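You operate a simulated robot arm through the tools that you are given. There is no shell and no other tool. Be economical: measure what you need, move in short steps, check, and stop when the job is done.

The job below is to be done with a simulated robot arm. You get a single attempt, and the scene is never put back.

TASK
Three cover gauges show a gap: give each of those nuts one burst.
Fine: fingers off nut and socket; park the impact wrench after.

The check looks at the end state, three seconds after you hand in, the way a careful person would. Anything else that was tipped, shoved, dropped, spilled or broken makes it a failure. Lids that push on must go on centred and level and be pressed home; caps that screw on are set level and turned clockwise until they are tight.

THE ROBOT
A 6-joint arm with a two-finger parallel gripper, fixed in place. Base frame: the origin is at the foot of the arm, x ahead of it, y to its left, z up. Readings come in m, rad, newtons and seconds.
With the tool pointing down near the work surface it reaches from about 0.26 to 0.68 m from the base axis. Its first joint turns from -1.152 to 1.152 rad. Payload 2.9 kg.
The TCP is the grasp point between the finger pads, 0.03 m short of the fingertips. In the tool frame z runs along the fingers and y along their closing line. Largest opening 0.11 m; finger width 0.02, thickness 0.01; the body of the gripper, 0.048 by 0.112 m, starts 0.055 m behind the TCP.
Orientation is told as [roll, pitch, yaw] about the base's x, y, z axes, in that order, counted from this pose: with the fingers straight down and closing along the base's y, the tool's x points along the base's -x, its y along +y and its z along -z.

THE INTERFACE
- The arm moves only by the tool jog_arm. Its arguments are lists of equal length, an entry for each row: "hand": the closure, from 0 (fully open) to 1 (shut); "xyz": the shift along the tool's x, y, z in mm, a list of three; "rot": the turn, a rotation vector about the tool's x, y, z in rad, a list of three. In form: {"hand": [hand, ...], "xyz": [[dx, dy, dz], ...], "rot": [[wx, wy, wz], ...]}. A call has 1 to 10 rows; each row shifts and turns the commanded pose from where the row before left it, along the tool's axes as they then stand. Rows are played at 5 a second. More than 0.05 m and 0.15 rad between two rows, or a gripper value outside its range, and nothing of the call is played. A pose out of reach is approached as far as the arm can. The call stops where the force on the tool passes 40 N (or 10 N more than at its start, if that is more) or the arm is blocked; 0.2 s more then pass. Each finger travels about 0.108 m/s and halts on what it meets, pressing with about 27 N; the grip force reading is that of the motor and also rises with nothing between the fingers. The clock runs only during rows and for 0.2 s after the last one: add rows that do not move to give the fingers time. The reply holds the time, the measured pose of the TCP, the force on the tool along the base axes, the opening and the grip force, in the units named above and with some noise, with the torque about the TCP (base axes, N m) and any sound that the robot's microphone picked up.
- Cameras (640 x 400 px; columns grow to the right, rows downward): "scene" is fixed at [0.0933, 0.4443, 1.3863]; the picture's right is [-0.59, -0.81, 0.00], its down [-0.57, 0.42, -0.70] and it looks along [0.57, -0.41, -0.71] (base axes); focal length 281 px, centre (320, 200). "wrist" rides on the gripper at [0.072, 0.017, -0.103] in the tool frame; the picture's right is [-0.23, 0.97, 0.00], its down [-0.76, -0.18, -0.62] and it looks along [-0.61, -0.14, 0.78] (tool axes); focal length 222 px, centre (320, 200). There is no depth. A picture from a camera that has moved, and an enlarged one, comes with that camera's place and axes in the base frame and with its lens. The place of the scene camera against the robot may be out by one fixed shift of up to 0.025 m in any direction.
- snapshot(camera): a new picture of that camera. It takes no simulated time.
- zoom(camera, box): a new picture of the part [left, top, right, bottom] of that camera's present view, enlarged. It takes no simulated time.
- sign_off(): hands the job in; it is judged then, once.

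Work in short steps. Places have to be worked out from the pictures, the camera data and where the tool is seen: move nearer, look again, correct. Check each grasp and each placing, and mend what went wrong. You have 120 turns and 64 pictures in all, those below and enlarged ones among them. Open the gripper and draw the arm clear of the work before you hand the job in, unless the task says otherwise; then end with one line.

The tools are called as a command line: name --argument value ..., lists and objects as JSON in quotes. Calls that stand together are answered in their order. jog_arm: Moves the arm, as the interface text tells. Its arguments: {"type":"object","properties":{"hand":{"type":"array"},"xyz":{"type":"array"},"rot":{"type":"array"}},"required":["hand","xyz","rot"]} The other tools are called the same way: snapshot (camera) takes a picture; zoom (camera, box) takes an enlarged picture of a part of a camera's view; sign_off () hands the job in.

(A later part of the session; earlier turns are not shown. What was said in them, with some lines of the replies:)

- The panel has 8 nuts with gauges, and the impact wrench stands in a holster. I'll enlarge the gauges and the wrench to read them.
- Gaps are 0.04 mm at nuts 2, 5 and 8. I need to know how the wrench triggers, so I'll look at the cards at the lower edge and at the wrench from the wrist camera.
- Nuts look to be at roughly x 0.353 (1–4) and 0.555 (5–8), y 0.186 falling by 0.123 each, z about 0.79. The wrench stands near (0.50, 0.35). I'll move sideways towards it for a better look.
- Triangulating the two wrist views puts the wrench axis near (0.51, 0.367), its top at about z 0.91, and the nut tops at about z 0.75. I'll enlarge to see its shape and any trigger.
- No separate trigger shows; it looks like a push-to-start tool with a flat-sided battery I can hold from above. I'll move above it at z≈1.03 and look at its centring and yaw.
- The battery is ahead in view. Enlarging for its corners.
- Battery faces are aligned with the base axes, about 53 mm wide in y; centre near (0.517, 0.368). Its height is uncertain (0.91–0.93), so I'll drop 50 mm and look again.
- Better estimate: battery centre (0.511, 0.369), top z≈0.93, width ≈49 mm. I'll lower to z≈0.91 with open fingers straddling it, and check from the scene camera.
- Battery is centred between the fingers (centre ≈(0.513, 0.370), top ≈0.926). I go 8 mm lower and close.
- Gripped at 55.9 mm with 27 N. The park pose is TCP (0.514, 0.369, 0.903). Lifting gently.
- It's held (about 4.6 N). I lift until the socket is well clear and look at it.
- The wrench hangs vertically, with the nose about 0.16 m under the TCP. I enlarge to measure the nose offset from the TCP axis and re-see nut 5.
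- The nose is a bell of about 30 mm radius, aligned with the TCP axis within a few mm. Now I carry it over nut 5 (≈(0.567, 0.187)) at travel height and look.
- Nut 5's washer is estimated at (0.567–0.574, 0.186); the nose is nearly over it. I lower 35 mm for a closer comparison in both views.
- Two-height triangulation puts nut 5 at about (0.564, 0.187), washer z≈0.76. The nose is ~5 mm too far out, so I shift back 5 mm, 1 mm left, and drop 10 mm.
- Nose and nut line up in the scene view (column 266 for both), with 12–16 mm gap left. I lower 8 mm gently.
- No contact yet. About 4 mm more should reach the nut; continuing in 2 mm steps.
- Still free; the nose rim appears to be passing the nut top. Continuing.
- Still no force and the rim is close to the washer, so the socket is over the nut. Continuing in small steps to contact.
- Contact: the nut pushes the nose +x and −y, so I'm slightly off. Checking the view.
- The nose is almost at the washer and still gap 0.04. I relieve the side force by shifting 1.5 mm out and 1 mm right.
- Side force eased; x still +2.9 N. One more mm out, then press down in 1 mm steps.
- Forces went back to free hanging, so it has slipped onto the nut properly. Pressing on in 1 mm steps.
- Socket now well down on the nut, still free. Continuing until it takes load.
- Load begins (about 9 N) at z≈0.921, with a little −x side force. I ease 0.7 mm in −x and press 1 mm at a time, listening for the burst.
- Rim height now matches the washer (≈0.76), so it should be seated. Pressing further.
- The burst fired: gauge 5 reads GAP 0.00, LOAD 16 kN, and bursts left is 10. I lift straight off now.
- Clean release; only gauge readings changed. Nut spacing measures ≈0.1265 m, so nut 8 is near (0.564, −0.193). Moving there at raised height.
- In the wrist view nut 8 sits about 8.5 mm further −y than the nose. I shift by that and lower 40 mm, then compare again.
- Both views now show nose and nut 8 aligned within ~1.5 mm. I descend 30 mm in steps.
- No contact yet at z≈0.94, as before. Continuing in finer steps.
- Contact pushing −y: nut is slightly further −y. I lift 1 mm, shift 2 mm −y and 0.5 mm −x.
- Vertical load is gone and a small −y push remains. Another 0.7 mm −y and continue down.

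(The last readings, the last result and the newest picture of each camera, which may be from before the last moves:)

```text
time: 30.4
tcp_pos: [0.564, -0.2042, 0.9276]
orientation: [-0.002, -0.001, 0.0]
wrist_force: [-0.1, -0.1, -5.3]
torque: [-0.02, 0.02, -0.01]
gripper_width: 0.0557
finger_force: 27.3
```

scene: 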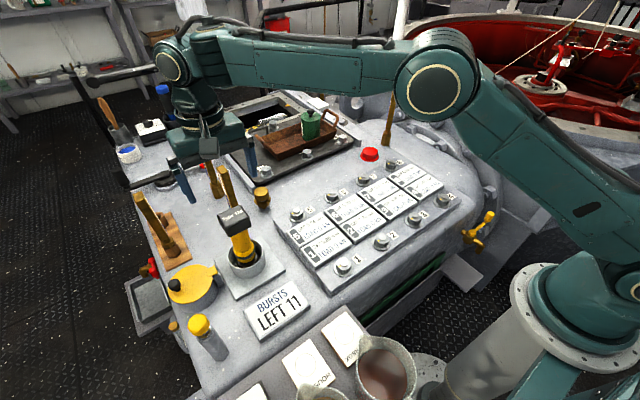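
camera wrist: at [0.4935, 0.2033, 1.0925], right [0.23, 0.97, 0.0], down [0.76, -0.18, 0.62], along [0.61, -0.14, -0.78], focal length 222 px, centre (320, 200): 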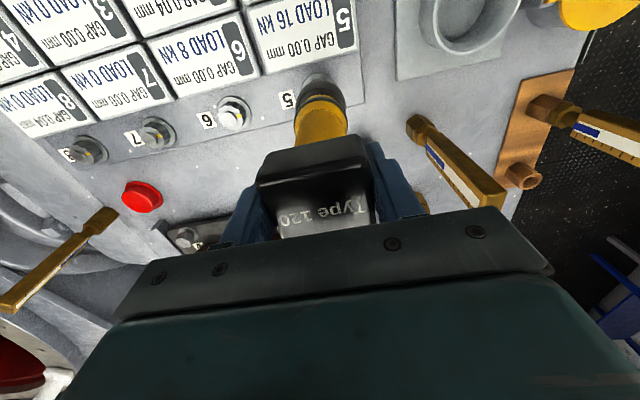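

Free and sliding on. Down to the seating height, then 1 mm presses.

jog_arm --hand '[1, 1, 1, 1, 1, 1]' --xyz '[[0, 0, 1.5], [0, 0, 1.5], [0, 0, 1], [0, 0, 1], [0, 0, 1], [0, 0, 0]]' --rot '[[0, 0, 0], [0, 0, 0], [0, 0, 0], [0, 0, 0], [0, 0, 0], [0, 0, 0]]'

```text
time: 31.8
tcp_pos: [0.5643, -0.2053, 0.9215]
orientation: [-0.001, -0.001, 0.0]
wrist_force: [-4.0, -1.6, 4.0]
torque: [-0.23, 0.61, 0.15]
gripper_width: 0.0559
finger_force: 26.6
```

Seated contact at the same height as on nut 5. Pressing a further 2 mm.

jog_arm --hand '[1, 1, 1]' --xyz '[[0.3, 0, 1], [0, 0, 1], [0, 0, 0]]' --rot '[[0, 0, 0], [0, 0, 0], [0, 0, 0]]'

zoom --camera "scene" --box '[230, 140, 470, 340]'

```text
time: 32.6
tcp_pos: [0.563, -0.2042, 0.9208]
orientation: [-0.001, -0.001, -0.002]
wrist_force: [-0.7, -5.6, 5.1]
torque: [-0.74, 0.24, 0.08]
gripper_width: 0.0556
finger_force: 27.6
```

```text
2.00 times, centred on (350, 240) of scene
camera zoom: at [0.0931, 0.4442, 1.3863], right [-0.59, -0.81, 0.0], down [-0.57, 0.42, -0.7], along [0.57, -0.41, -0.71], focal length 562 px, centre (260, 120)
```

zoom: 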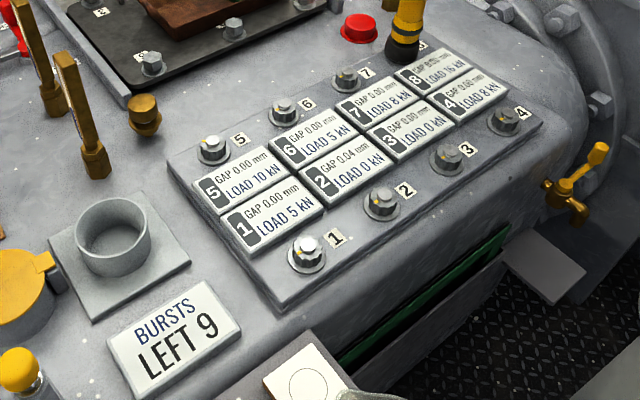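

Nut 8 fired: GAP 0.00, 16 kN, bursts left 9. Lifting straight off, then to nut 2.

jog_arm --hand '[1, 1, 1, 1, 1]' --xyz '[[0, 0, -5], [0, 0, -15], [0, 0, -30], [0, 0, -35], [0, 0, 0]]' --rot '[[0, 0, 0], [0, 0, 0], [0, 0, 0], [0, 0, 0], [0, 0, 0]]'

jog_arm --hand '[1, 1, 1, 1, 1, 1, 1, 1]' --xyz '[[29, 37, 0], [29, 37, 0], [29, 37, 0], [29, 37, 0], [29, 37, 0], [29, 37, 0], [29, 37, 0], [0, 0, 0]]' --rot '[[0, 0, 0], [0, 0, 0], [0, 0, 0], [0, 0, 0], [0, 0, 0], [0, 0, 0], [0, 0, 0], [0, 0, 0]]'

zoom --camera "wrist" --box '[250, 40, 390, 180]'

zoom --camera "scene" --box '[320, 180, 430, 280]'

```text
time: 33.8
tcp_pos: [0.5612, -0.2029, 1.0063]
orientation: [0.0, 0.001, 0.0]
wrist_force: [0.2, 0.0, -4.9]
torque: [-0.01, -0.01, 0.0]
gripper_width: 0.0559
finger_force: 26.8
```

```text
time: 35.6
tcp_pos: [0.3629, 0.0527, 1.0011]
orientation: [0.0, 0.0, 0.0]
wrist_force: [1.1, 0.8, -4.3]
torque: [-0.02, 0.02, 0.01]
gripper_width: 0.0561
finger_force: 26.9
```

```text
2.86 times, centred on (320, 110) of wrist
camera zoom: at [0.2911, 0.0687, 1.1048], right [0.23, 0.97, 0.0], down [0.76, -0.18, 0.62], along [0.61, -0.14, -0.78], focal length 635 px, centre (320, 457)
```

zoom: 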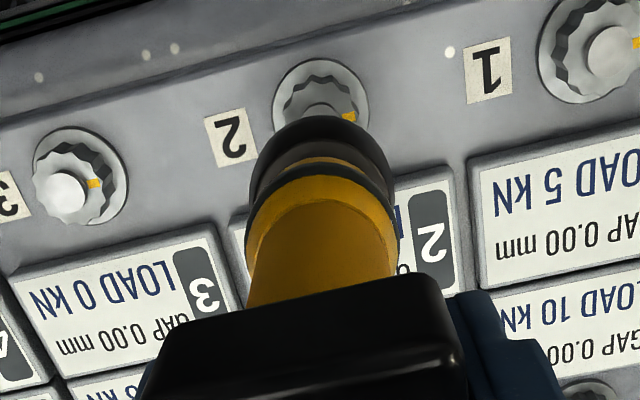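

```text
4.00 times, centred on (375, 230) of scene
camera zoom: at [0.0933, 0.4443, 1.3863], right [-0.59, -0.81, 0.0], down [-0.57, 0.42, -0.7], along [0.57, -0.41, -0.71], focal length 1124 px, centre (100, 80)
```

zoom: 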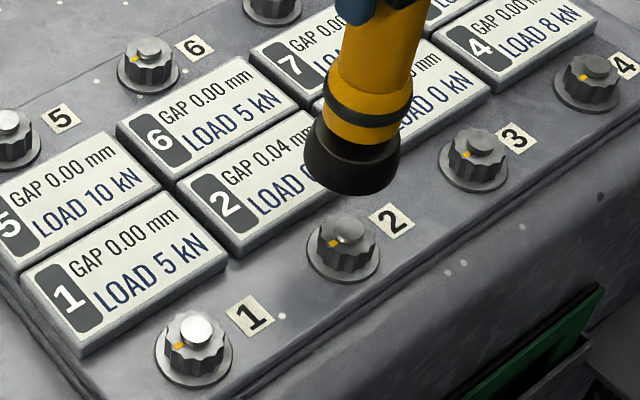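

Using nut 8 as the reference, nut 2 lies about 13 mm nearer the base and level in y. Shift and lower 35 mm.

jog_arm --hand '[1, 1, 1, 1]' --xyz '[[13, 0, 0], [0, 0, 20], [0, 0, 15], [0, 0, 0]]' --rot '[[0, 0, 0], [0, 0, 0], [0, 0, 0], [0, 0, 0]]'

zoom --camera "wrist" --box '[250, 40, 390, 180]'

zoom --camera "scene" --box '[345, 195, 415, 255]'

```text
time: 36.6
tcp_pos: [0.3496, 0.0509, 0.9679]
orientation: [0.001, -0.001, -0.001]
wrist_force: [-0.2, 0.0, -5.3]
torque: [-0.02, 0.02, -0.02]
gripper_width: 0.0558
finger_force: 27.1
```

```text
2.86 times, centred on (320, 110) of wrist
camera zoom: at [0.2772, 0.0669, 1.0725], right [0.23, 0.97, 0.0], down [0.76, -0.18, 0.62], along [0.61, -0.14, -0.78], focal length 635 px, centre (320, 457)
```

zoom: 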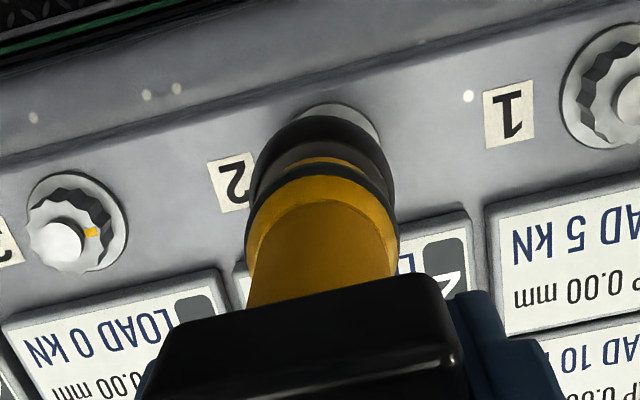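

```text
6.67 times, centred on (380, 225) of scene
camera zoom: at [0.0933, 0.4443, 1.3863], right [-0.59, -0.81, 0.0], down [-0.57, 0.42, -0.7], along [0.57, -0.41, -0.71], focal length 1874 px, centre (-80, 33)
```

zoom: 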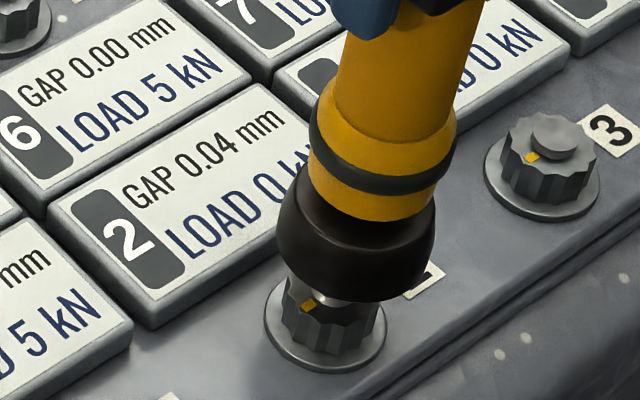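

Both views agree: nut 2 is about 1 mm further out and 5.8 mm to +y. Correcting and lowering 18 mm, then a check.

jog_arm --hand '[1, 1, 1, 1]' --xyz '[[-1.2, 5.7, 0], [0, 0, 8], [0, 0, 8], [0, 0, 0]]' --rot '[[0, 0, 0], [0, 0, 0], [0, 0, 0], [0, 0, 0]]'

zoom --camera "scene" --box '[345, 195, 415, 255]'

```text
time: 37.6
tcp_pos: [0.349, 0.0587, 0.9545]
orientation: [0.001, 0.0, 0.001]
wrist_force: [-0.1, -0.5, -4.9]
torque: [0.03, 0.02, -0.01]
gripper_width: 0.0559
finger_force: 26.6
```

```text
6.67 times, centred on (380, 225) of scene
camera zoom: at [0.0933, 0.4443, 1.3863], right [-0.59, -0.81, 0.0], down [-0.57, 0.42, -0.7], along [0.57, -0.41, -0.71], focal length 1874 px, centre (-80, 33)
```

zoom: 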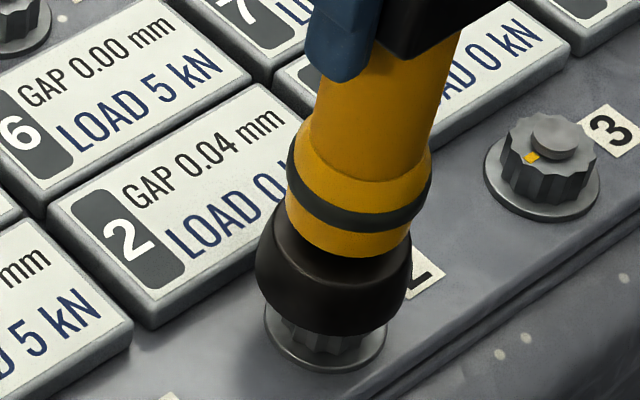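

Aligned now. Descending in small steps.

jog_arm --hand '[1, 1, 1, 1, 1, 1]' --xyz '[[0, 0, 4], [0, 0, 3], [0, 0, 3], [0, 0, 2], [0, 0, 2], [0, 0, 0]]' --rot '[[0, 0, 0], [0, 0, 0], [0, 0, 0], [0, 0, 0], [0, 0, 0], [0, 0, 0]]'

```text
time: 39.0
tcp_pos: [0.3482, 0.0596, 0.9406]
orientation: [0.0, -0.001, 0.0]
wrist_force: [0.3, -0.1, -4.6]
torque: [-0.04, -0.02, -0.01]
gripper_width: 0.0557
finger_force: 27.2
```

Free at z≈0.94. Continuing finely through the entry height.

jog_arm --hand '[1, 1, 1, 1, 1]' --xyz '[[0, 0, 2], [0, 0, 2], [0, 0, 1.5], [0, 0, 1.5], [0, 0, 0]]' --rot '[[0, 0, 0], [0, 0, 0], [0, 0, 0], [0, 0, 0], [0, 0, 0]]'

```text
time: 40.2
tcp_pos: [0.3493, 0.0605, 0.9337]
orientation: [-0.004, 0.0, -0.002]
wrist_force: [-1.5, -7.6, 4.9]
torque: [-1.54, 0.31, 0.04]
gripper_width: 0.0558
finger_force: 26.9
```

Contact pushing −y again; lift 1 mm, shift 2 mm −y, 0.4 mm −x and retry.

jog_arm --hand '[1, 1, 1, 1]' --xyz '[[0, 0, -1.5], [0.4, -2.3, 0], [0, 0, 1.5], [0, 0, 0]]' --rot '[[0, 0, 0], [0, 0, 0], [0, 0, 0], [0, 0, 0]]'

```text
time: 41.2
tcp_pos: [0.3489, 0.0583, 0.9327]
orientation: [0.001, 0.001, -0.001]
wrist_force: [1.0, -1.9, 4.0]
torque: [-0.58, -0.12, -0.02]
gripper_width: 0.0561
finger_force: 26.5
```

Still riding slightly; another 1 mm −y.

jog_arm --hand '[1, 1, 1]' --xyz '[[-0.3, -1.1, -0.5], [0, 0, 0.5], [0, 0, 0]]' --rot '[[0, 0, 0], [0, 0, 0], [0, 0, 0]]'

```text
time: 42.0
tcp_pos: [0.3491, 0.0571, 0.9322]
orientation: [0.001, 0.003, 0.001]
wrist_force: [-1.2, -0.3, -4.9]
torque: [-0.09, 0.11, -0.04]
gripper_width: 0.0554
finger_force: 26.9
```

Free now. Down onto the nut.

jog_arm --hand '[1, 1, 1, 1, 1]' --xyz '[[0, 0, 1.5], [0, 0, 1.5], [0, 0, 1.5], [0, 0, 1.5], [0, 0, 0]]' --rot '[[0, 0, 0], [0, 0, 0], [0, 0, 0], [0, 0, 0], [0, 0, 0]]'

```text
time: 43.2
tcp_pos: [0.349, 0.0573, 0.9271]
orientation: [0.0, 0.001, 0.001]
wrist_force: [-1.7, -1.0, -3.5]
torque: [-0.37, 0.21, -0.02]
gripper_width: 0.0558
finger_force: 27.2
```

Sliding on freely. To seating height next.

jog_arm --hand '[1, 1, 1, 1, 1]' --xyz '[[0, 0, 1.5], [0, 0, 1.5], [0, 0, 1], [0, 0, 1], [0, 0, 0]]' --rot '[[0, 0, 0], [0, 0, 0], [0, 0, 0], [0, 0, 0], [0, 0, 0]]'

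```text
time: 44.4
tcp_pos: [0.35, 0.0572, 0.9219]
orientation: [0.001, 0.0, 0.0]
wrist_force: [-0.7, -3.3, 4.8]
torque: [-0.45, 0.03, -0.03]
gripper_width: 0.0556
finger_force: 27.0
```

Seat contact as on the others. Check whether it has fired before pressing more.

zoom --camera "scene" --box '[230, 140, 470, 340]'

```text
2.00 times, centred on (350, 240) of scene
camera zoom: at [0.0932, 0.4443, 1.3863], right [-0.59, -0.81, 0.0], down [-0.57, 0.42, -0.7], along [0.57, -0.41, -0.71], focal length 562 px, centre (260, 120)
```

zoom: 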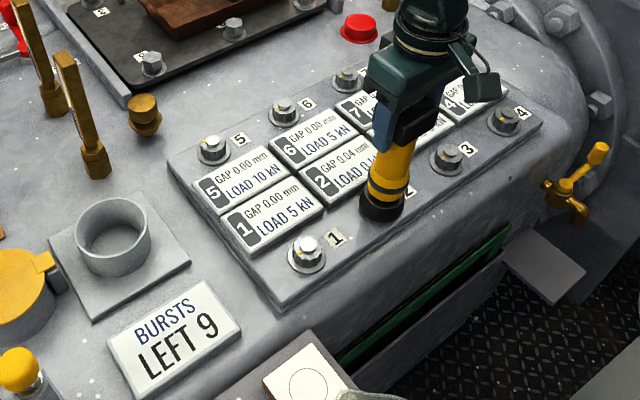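

Not fired yet (9 left, gap 0.04). Press 2 mm more.

jog_arm --hand '[1, 1, 1]' --xyz '[[0, -0.3, 1], [0, 0, 1], [0, 0, 0]]' --rot '[[0, 0, 0], [0, 0, 0], [0, 0, 0]]'

zoom --camera "scene" --box '[230, 140, 470, 340]'

```text
time: 45.2
tcp_pos: [0.3498, 0.0562, 0.9197]
orientation: [0.004, -0.001, 0.0]
wrist_force: [0.5, 1.7, 4.9]
torque: [0.24, -0.05, 0.11]
gripper_width: 0.0558
finger_force: 27.0
```

```text
2.00 times, centred on (350, 240) of scene
camera zoom: at [0.0932, 0.4444, 1.3863], right [-0.59, -0.81, 0.0], down [-0.57, 0.42, -0.7], along [0.57, -0.41, -0.71], focal length 562 px, centre (260, 120)
```

zoom: 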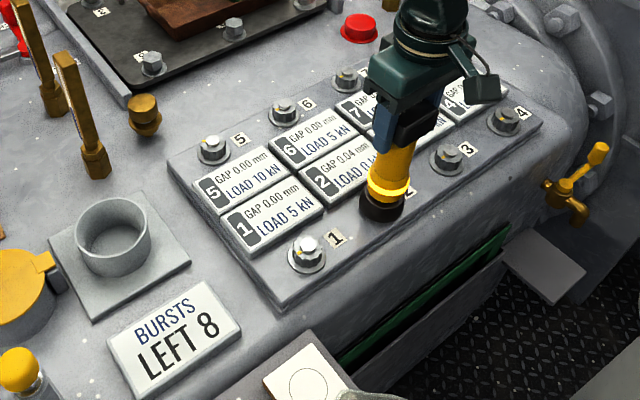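

The burst is running (ring lit, 8 left) but the gauge hasn't updated. I hold for one row to let it finish.

jog_arm --hand '[1]' --xyz '[[0, 0, 0]]' --rot '[[0, 0, 0]]'

zoom --camera "scene" --box '[230, 140, 470, 340]'

```text
time: 45.6
tcp_pos: [0.3494, 0.0571, 0.9203]
orientation: [0.001, -0.003, -0.001]
wrist_force: [1.1, 3.1, 5.9]
torque: [0.43, -0.15, -0.01]
gripper_width: 0.0558
finger_force: 27.9
```

```text
2.00 times, centred on (350, 240) of scene
camera zoom: at [0.0932, 0.4444, 1.3863], right [-0.59, -0.81, 0.0], down [-0.57, 0.42, -0.7], along [0.57, -0.41, -0.71], focal length 562 px, centre (260, 120)
```

zoom: 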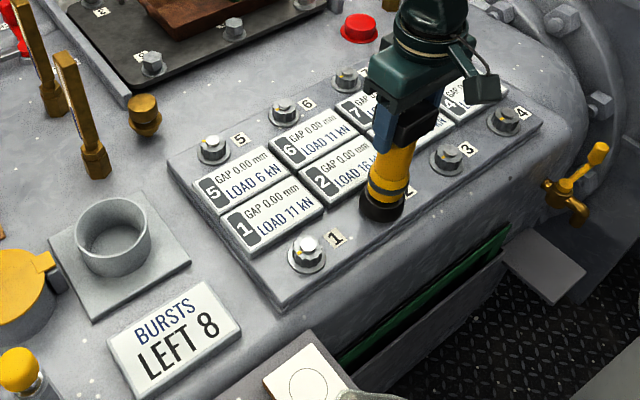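

All three done: gauge 2 reads 0.00 mm and 16 kN, 8 bursts left. Lift off and carry back over the holder.

jog_arm --hand '[1, 1, 1, 1, 1, 1]' --xyz '[[0, 0, -5], [0, 0, -15], [0, 0, -30], [0, 0, -35], [0, 0, -30], [0, 0, 0]]' --rot '[[0, 0, 0], [0, 0, 0], [0, 0, 0], [0, 0, 0], [0, 0, 0], [0, 0, 0]]'

jog_arm --hand '[1, 1, 1, 1, 1, 1, 1, 1, 1]' --xyz '[[-20, 39, 0], [-20, 39, 0], [-21, 39, 0], [-21, 39, 0], [-21, 39, 0], [-21, 39, 0], [-20, 39, 0], [-20, 39, 0], [0, 0, 0]]' --rot '[[0, 0, 0], [0, 0, 0], [0, 0, 0], [0, 0, 0], [0, 0, 0], [0, 0, 0], [0, 0, 0], [0, 0, 0], [0, 0, 0]]'

zoom --camera "wrist" --box '[260, 50, 400, 190]'

zoom --camera "scene" --box '[160, 100, 340, 300]'

```text
time: 47.0
tcp_pos: [0.3482, 0.0563, 1.0343]
orientation: [0.0, 0.002, -0.001]
wrist_force: [1.0, 0.2, -5.1]
torque: [0.01, -0.01, 0.05]
gripper_width: 0.0558
finger_force: 26.7
```

```text
time: 49.0
tcp_pos: [0.512, 0.367, 1.0336]
orientation: [-0.003, 0.001, -0.001]
wrist_force: [0.6, 0.3, -4.8]
torque: [0.01, 0.0, 0.01]
gripper_width: 0.056
finger_force: 27.1
```

```text
2.86 times, centred on (330, 120) of wrist
camera zoom: at [0.4412, 0.3831, 1.1374], right [0.23, 0.97, 0.0], down [0.76, -0.18, 0.62], along [0.61, -0.14, -0.78], focal length 635 px, centre (291, 429)
```

zoom: 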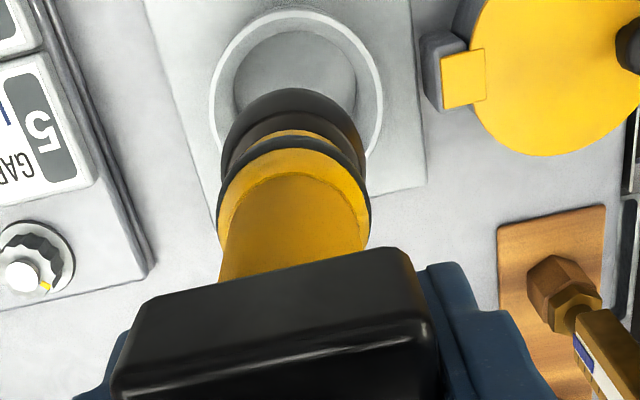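

```text
2.00 times, centred on (250, 200) of scene
camera zoom: at [0.0933, 0.4444, 1.3863], right [-0.59, -0.81, 0.0], down [-0.57, 0.42, -0.7], along [0.57, -0.41, -0.71], focal length 562 px, centre (460, 200)
```

zoom: 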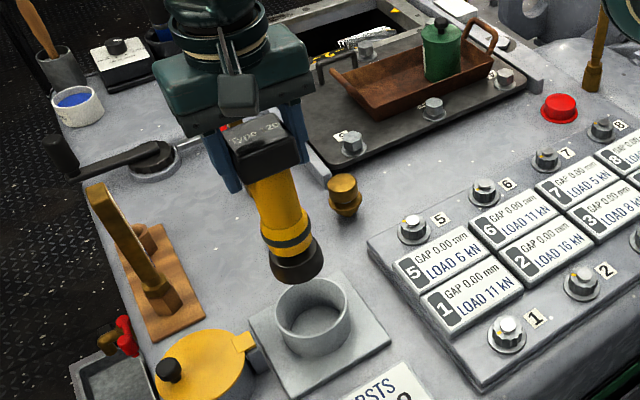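

Compared with the first lift, the nose is about 3 mm off in y and 3–4 mm in x relative to the holder. I correct and lower 90 mm, then check the fit at the rim.

jog_arm --hand '[1, 1, 1, 1, 1]' --xyz '[[3, 3, 0], [0, 0, 25], [0, 0, 25], [0, 0, 20], [0, 0, 0]]' --rot '[[0, 0, 0], [0, 0, 0], [0, 0, 0], [0, 0, 0], [0, 0, 0]]'

zoom --camera "wrist" --box '[260, 50, 400, 190]'

zoom --camera "scene" --box '[210, 190, 290, 260]'

```text
time: 50.2
tcp_pos: [0.51, 0.37, 0.9628]
orientation: [0.001, 0.001, 0.001]
wrist_force: [0.2, 0.5, -5.0]
torque: [0.02, 0.02, -0.02]
gripper_width: 0.0554
finger_force: 26.8
```

```text
2.86 times, centred on (330, 120) of wrist
camera zoom: at [0.4384, 0.3868, 1.0672], right [0.23, 0.97, 0.0], down [0.76, -0.18, 0.62], along [0.61, -0.14, -0.78], focal length 635 px, centre (291, 429)
```

zoom: 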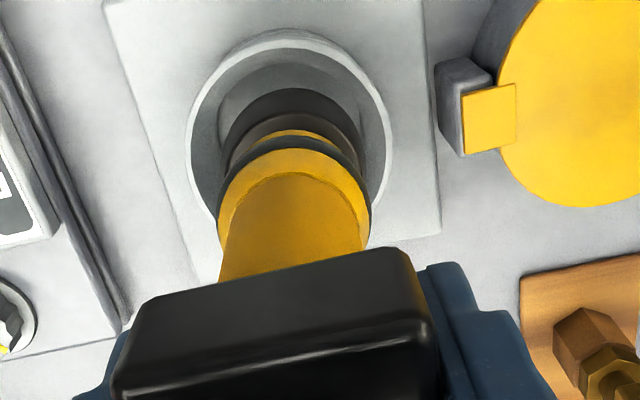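

```text
5.71 times, centred on (250, 225) of scene
camera zoom: at [0.0933, 0.4444, 1.3863], right [-0.59, -0.81, 0.0], down [-0.57, 0.42, -0.7], along [0.57, -0.41, -0.71], focal length 1606 px, centre (720, 57)
```

zoom: 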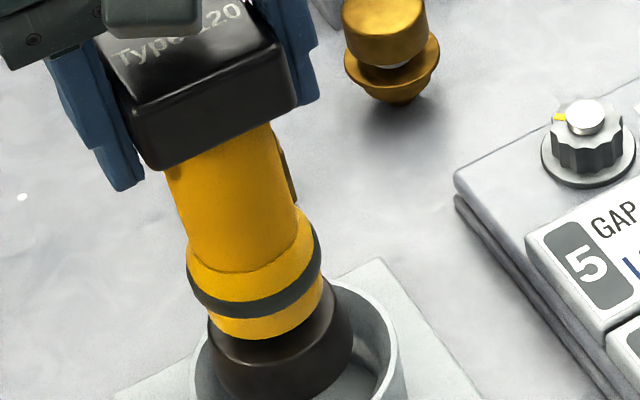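

The nose is about 6 mm too far +x of the cup centre (both views). Shift 5 mm back and lower 35 mm.

jog_arm --hand '[1, 1, 1, 1, 1]' --xyz '[[5, 0, 0], [0, 0, 10], [0, 0, 10], [0, 0, 10], [0, 0, 0]]' --rot '[[0, 0, 0], [0, 0, 0], [0, 0, 0], [0, 0, 0], [0, 0, 0]]'

zoom --camera "scene" --box '[210, 190, 290, 280]'

```text
time: 51.4
tcp_pos: [0.5066, 0.3716, 0.9349]
orientation: [0.002, 0.001, 0.001]
wrist_force: [-0.2, 0.1, -4.4]
torque: [0.01, 0.02, 0.0]
gripper_width: 0.056
finger_force: 26.7
```

```text
4.44 times, centred on (250, 235) of scene
camera zoom: at [0.0933, 0.4444, 1.3863], right [-0.59, -0.81, 0.0], down [-0.57, 0.42, -0.7], along [0.57, -0.41, -0.71], focal length 1249 px, centre (631, 44)
```

zoom: 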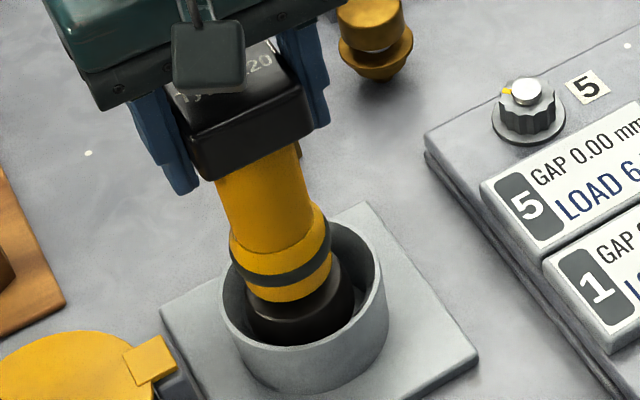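

The nose is inside the cup with clearance all round. Lowering to the floor gently.

jog_arm --hand '[1, 1, 1, 1, 1, 1]' --xyz '[[0, 0, 8], [0, 0, 8], [0, 0, 5], [0, 0, 3], [0, 0, 2], [0, 0, 0]]' --rot '[[0, 0, 0], [0, 0, 0], [0, 0, 0], [0, 0, 0], [0, 0, 0], [0, 0, 0]]'

```text
time: 52.8
tcp_pos: [0.5061, 0.3724, 0.9099]
orientation: [0.0, 0.0, -0.003]
wrist_force: [6.0, -2.8, -2.6]
torque: [-0.4, -1.09, 0.04]
gripper_width: 0.0558
finger_force: 27.2
```

Side push +x: inside guide wants it nearer the original park spot. I shift +3 mm x, −1 mm y.

jog_arm --hand '[1, 1, 1]' --xyz '[[0, 0, -1], [-3, -1.3, 0], [0, 0, 0]]' --rot '[[0, 0, 0], [0, 0, 0], [0, 0, 0]]'

```text
time: 53.6
tcp_pos: [0.5077, 0.3707, 0.9092]
orientation: [-0.003, 0.001, 0.001]
wrist_force: [0.1, 0.0, -5.1]
torque: [0.04, 0.02, -0.01]
gripper_width: 0.0558
finger_force: 26.8
```

Free again. Continuing down in 1.5 mm steps until the floor carries it.

jog_arm --hand '[1, 1, 1, 1, 1]' --xyz '[[0, 0, 1.5], [0, 0, 1.5], [0, 0, 1.5], [0, 0, 1.5], [0, 0, 0]]' --rot '[[0, 0, 0], [0, 0, 0], [0, 0, 0], [0, 0, 0], [0, 0, 0]]'

```text
time: 54.8
tcp_pos: [0.5078, 0.3711, 0.9042]
orientation: [0.0, 0.002, 0.0]
wrist_force: [0.4, -0.2, -4.8]
torque: [-0.02, 0.03, 0.02]
gripper_width: 0.0558
finger_force: 26.8
```

jog_arm --hand '[1, 1, 1, 1]' --xyz '[[0, 0, 1], [0, 0, 1], [0, 0, 1], [0, 0, 0]]' --rot '[[0, 0, 0], [0, 0, 0], [0, 0, 0], [0, 0, 0]]'

zoom --camera "scene" --box '[210, 190, 290, 280]'

```text
time: 55.8
tcp_pos: [0.5083, 0.3714, 0.9028]
orientation: [-0.001, -0.001, -0.001]
wrist_force: [0.5, -5.0, 3.6]
torque: [-0.71, 0.31, 0.12]
gripper_width: 0.0558
finger_force: 27.5
```

```text
4.44 times, centred on (250, 235) of scene
camera zoom: at [0.0932, 0.4442, 1.3863], right [-0.59, -0.81, 0.0], down [-0.57, 0.42, -0.7], along [0.57, -0.41, -0.71], focal length 1249 px, centre (631, 44)
```

zoom: 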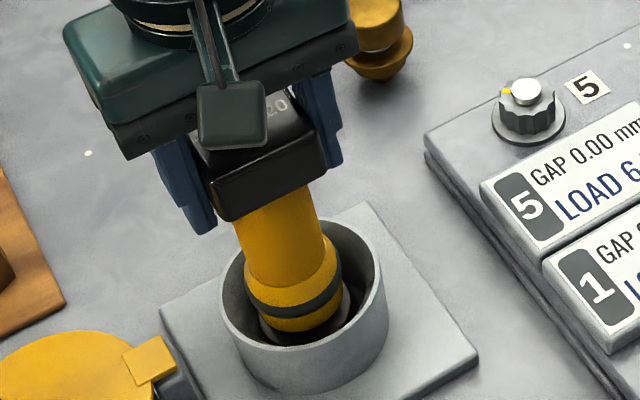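

Seated at the original park height (0.903). I ease off 0.7 mm, then open the fingers.

jog_arm --hand '[1, 1, 0.45, 0.3, 0.1, 0, 0]' --xyz '[[0, -0.8, -0.7], [0, 0, 0], [0, 0, 0], [0, 0, 0], [0, 0, 0], [0, 0, 0], [0, 0, 0]]' --rot '[[0, 0, 0], [0, 0, 0], [0, 0, 0], [0, 0, 0], [0, 0, 0], [0, 0, 0], [0, 0, 0]]'

```text
time: 57.4
tcp_pos: [0.5069, 0.3708, 0.9022]
orientation: [0.0, -0.001, -0.001]
wrist_force: [0.7, -0.2, -0.4]
torque: [-0.01, 0.04, -0.02]
gripper_width: 0.1104
finger_force: 0.0
```

Released with no load. Rising straight up and checking that the wrench stands.

jog_arm --hand '[0, 0, 0, 0, 0, 0]' --xyz '[[0, 0, -20], [0, 0, -30], [0, 0, -40], [0, 0, -45], [0, 0, -45], [0, 0, 0]]' --rot '[[0, 0, 0], [0, 0, 0], [0, 0, 0], [0, 0, 0], [0, 0, 0], [0, 0, 0]]'

snapshot --camera "scene"

zoom --camera "scene" --box '[190, 160, 470, 340]'

```text
time: 58.8
tcp_pos: [0.5075, 0.3716, 1.0808]
orientation: [0.001, 0.0, -0.002]
wrist_force: [-0.4, -0.5, -0.9]
torque: [0.01, 0.02, 0.03]
gripper_width: 0.1097
finger_force: 0.1
```

```text
7 pictures are left
```

scene: 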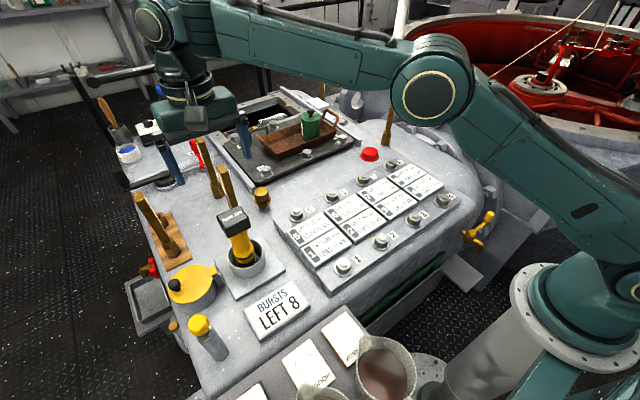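

```text
2.22 times, centred on (330, 250) of scene
camera zoom: at [0.0933, 0.4443, 1.3863], right [-0.59, -0.81, 0.0], down [-0.57, 0.42, -0.7], along [0.57, -0.41, -0.71], focal length 624 px, centre (298, 89)
```

zoom: 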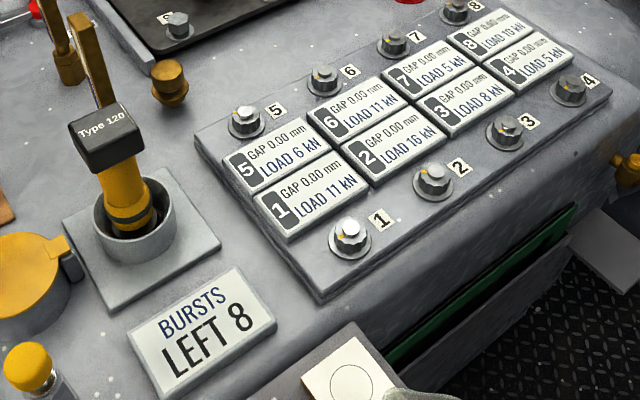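

All gauges read 0.00 mm, exactly three bursts were used, and the wrench stands upright in its holder. I draw the arm back a bit more.

jog_arm --hand '[0, 0, 0, 0, 0]' --xyz '[[0, 0, -40], [30, -40, 0], [30, -40, 0], [30, -40, 0], [0, 0, 0]]' --rot '[[0, 0, 0], [0, 0, 0], [0, 0, 0], [0, 0, 0], [0, 0, 0]]'

snapshot --camera "scene"

```text
time: 60.0
tcp_pos: [0.417, 0.2495, 1.1222]
orientation: [0.0, -0.002, -0.001]
wrist_force: [-0.5, 0.4, 0.7]
torque: [-0.04, -0.03, -0.01]
gripper_width: 0.11
finger_force: 0.1
```

```text
5 pictures are left
```

scene: 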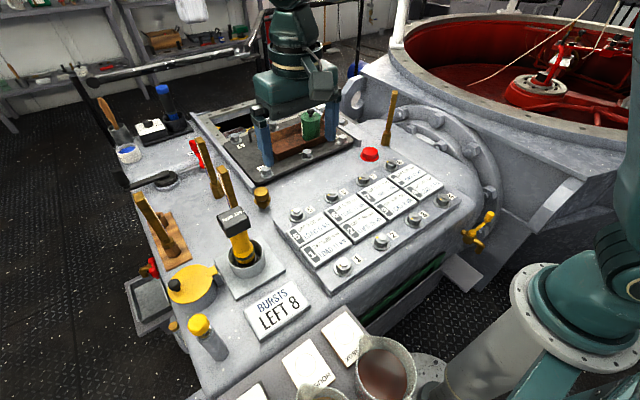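

Everything is in place and the arm is clear, so I'm handing in.

sign_off

```text
The job is handed in.
```

Nuts 2, 5 and 8 each got one burst, all eight cover gauges now read a 0.00 mm gap, and the impact wrench is parked upright in its holder.
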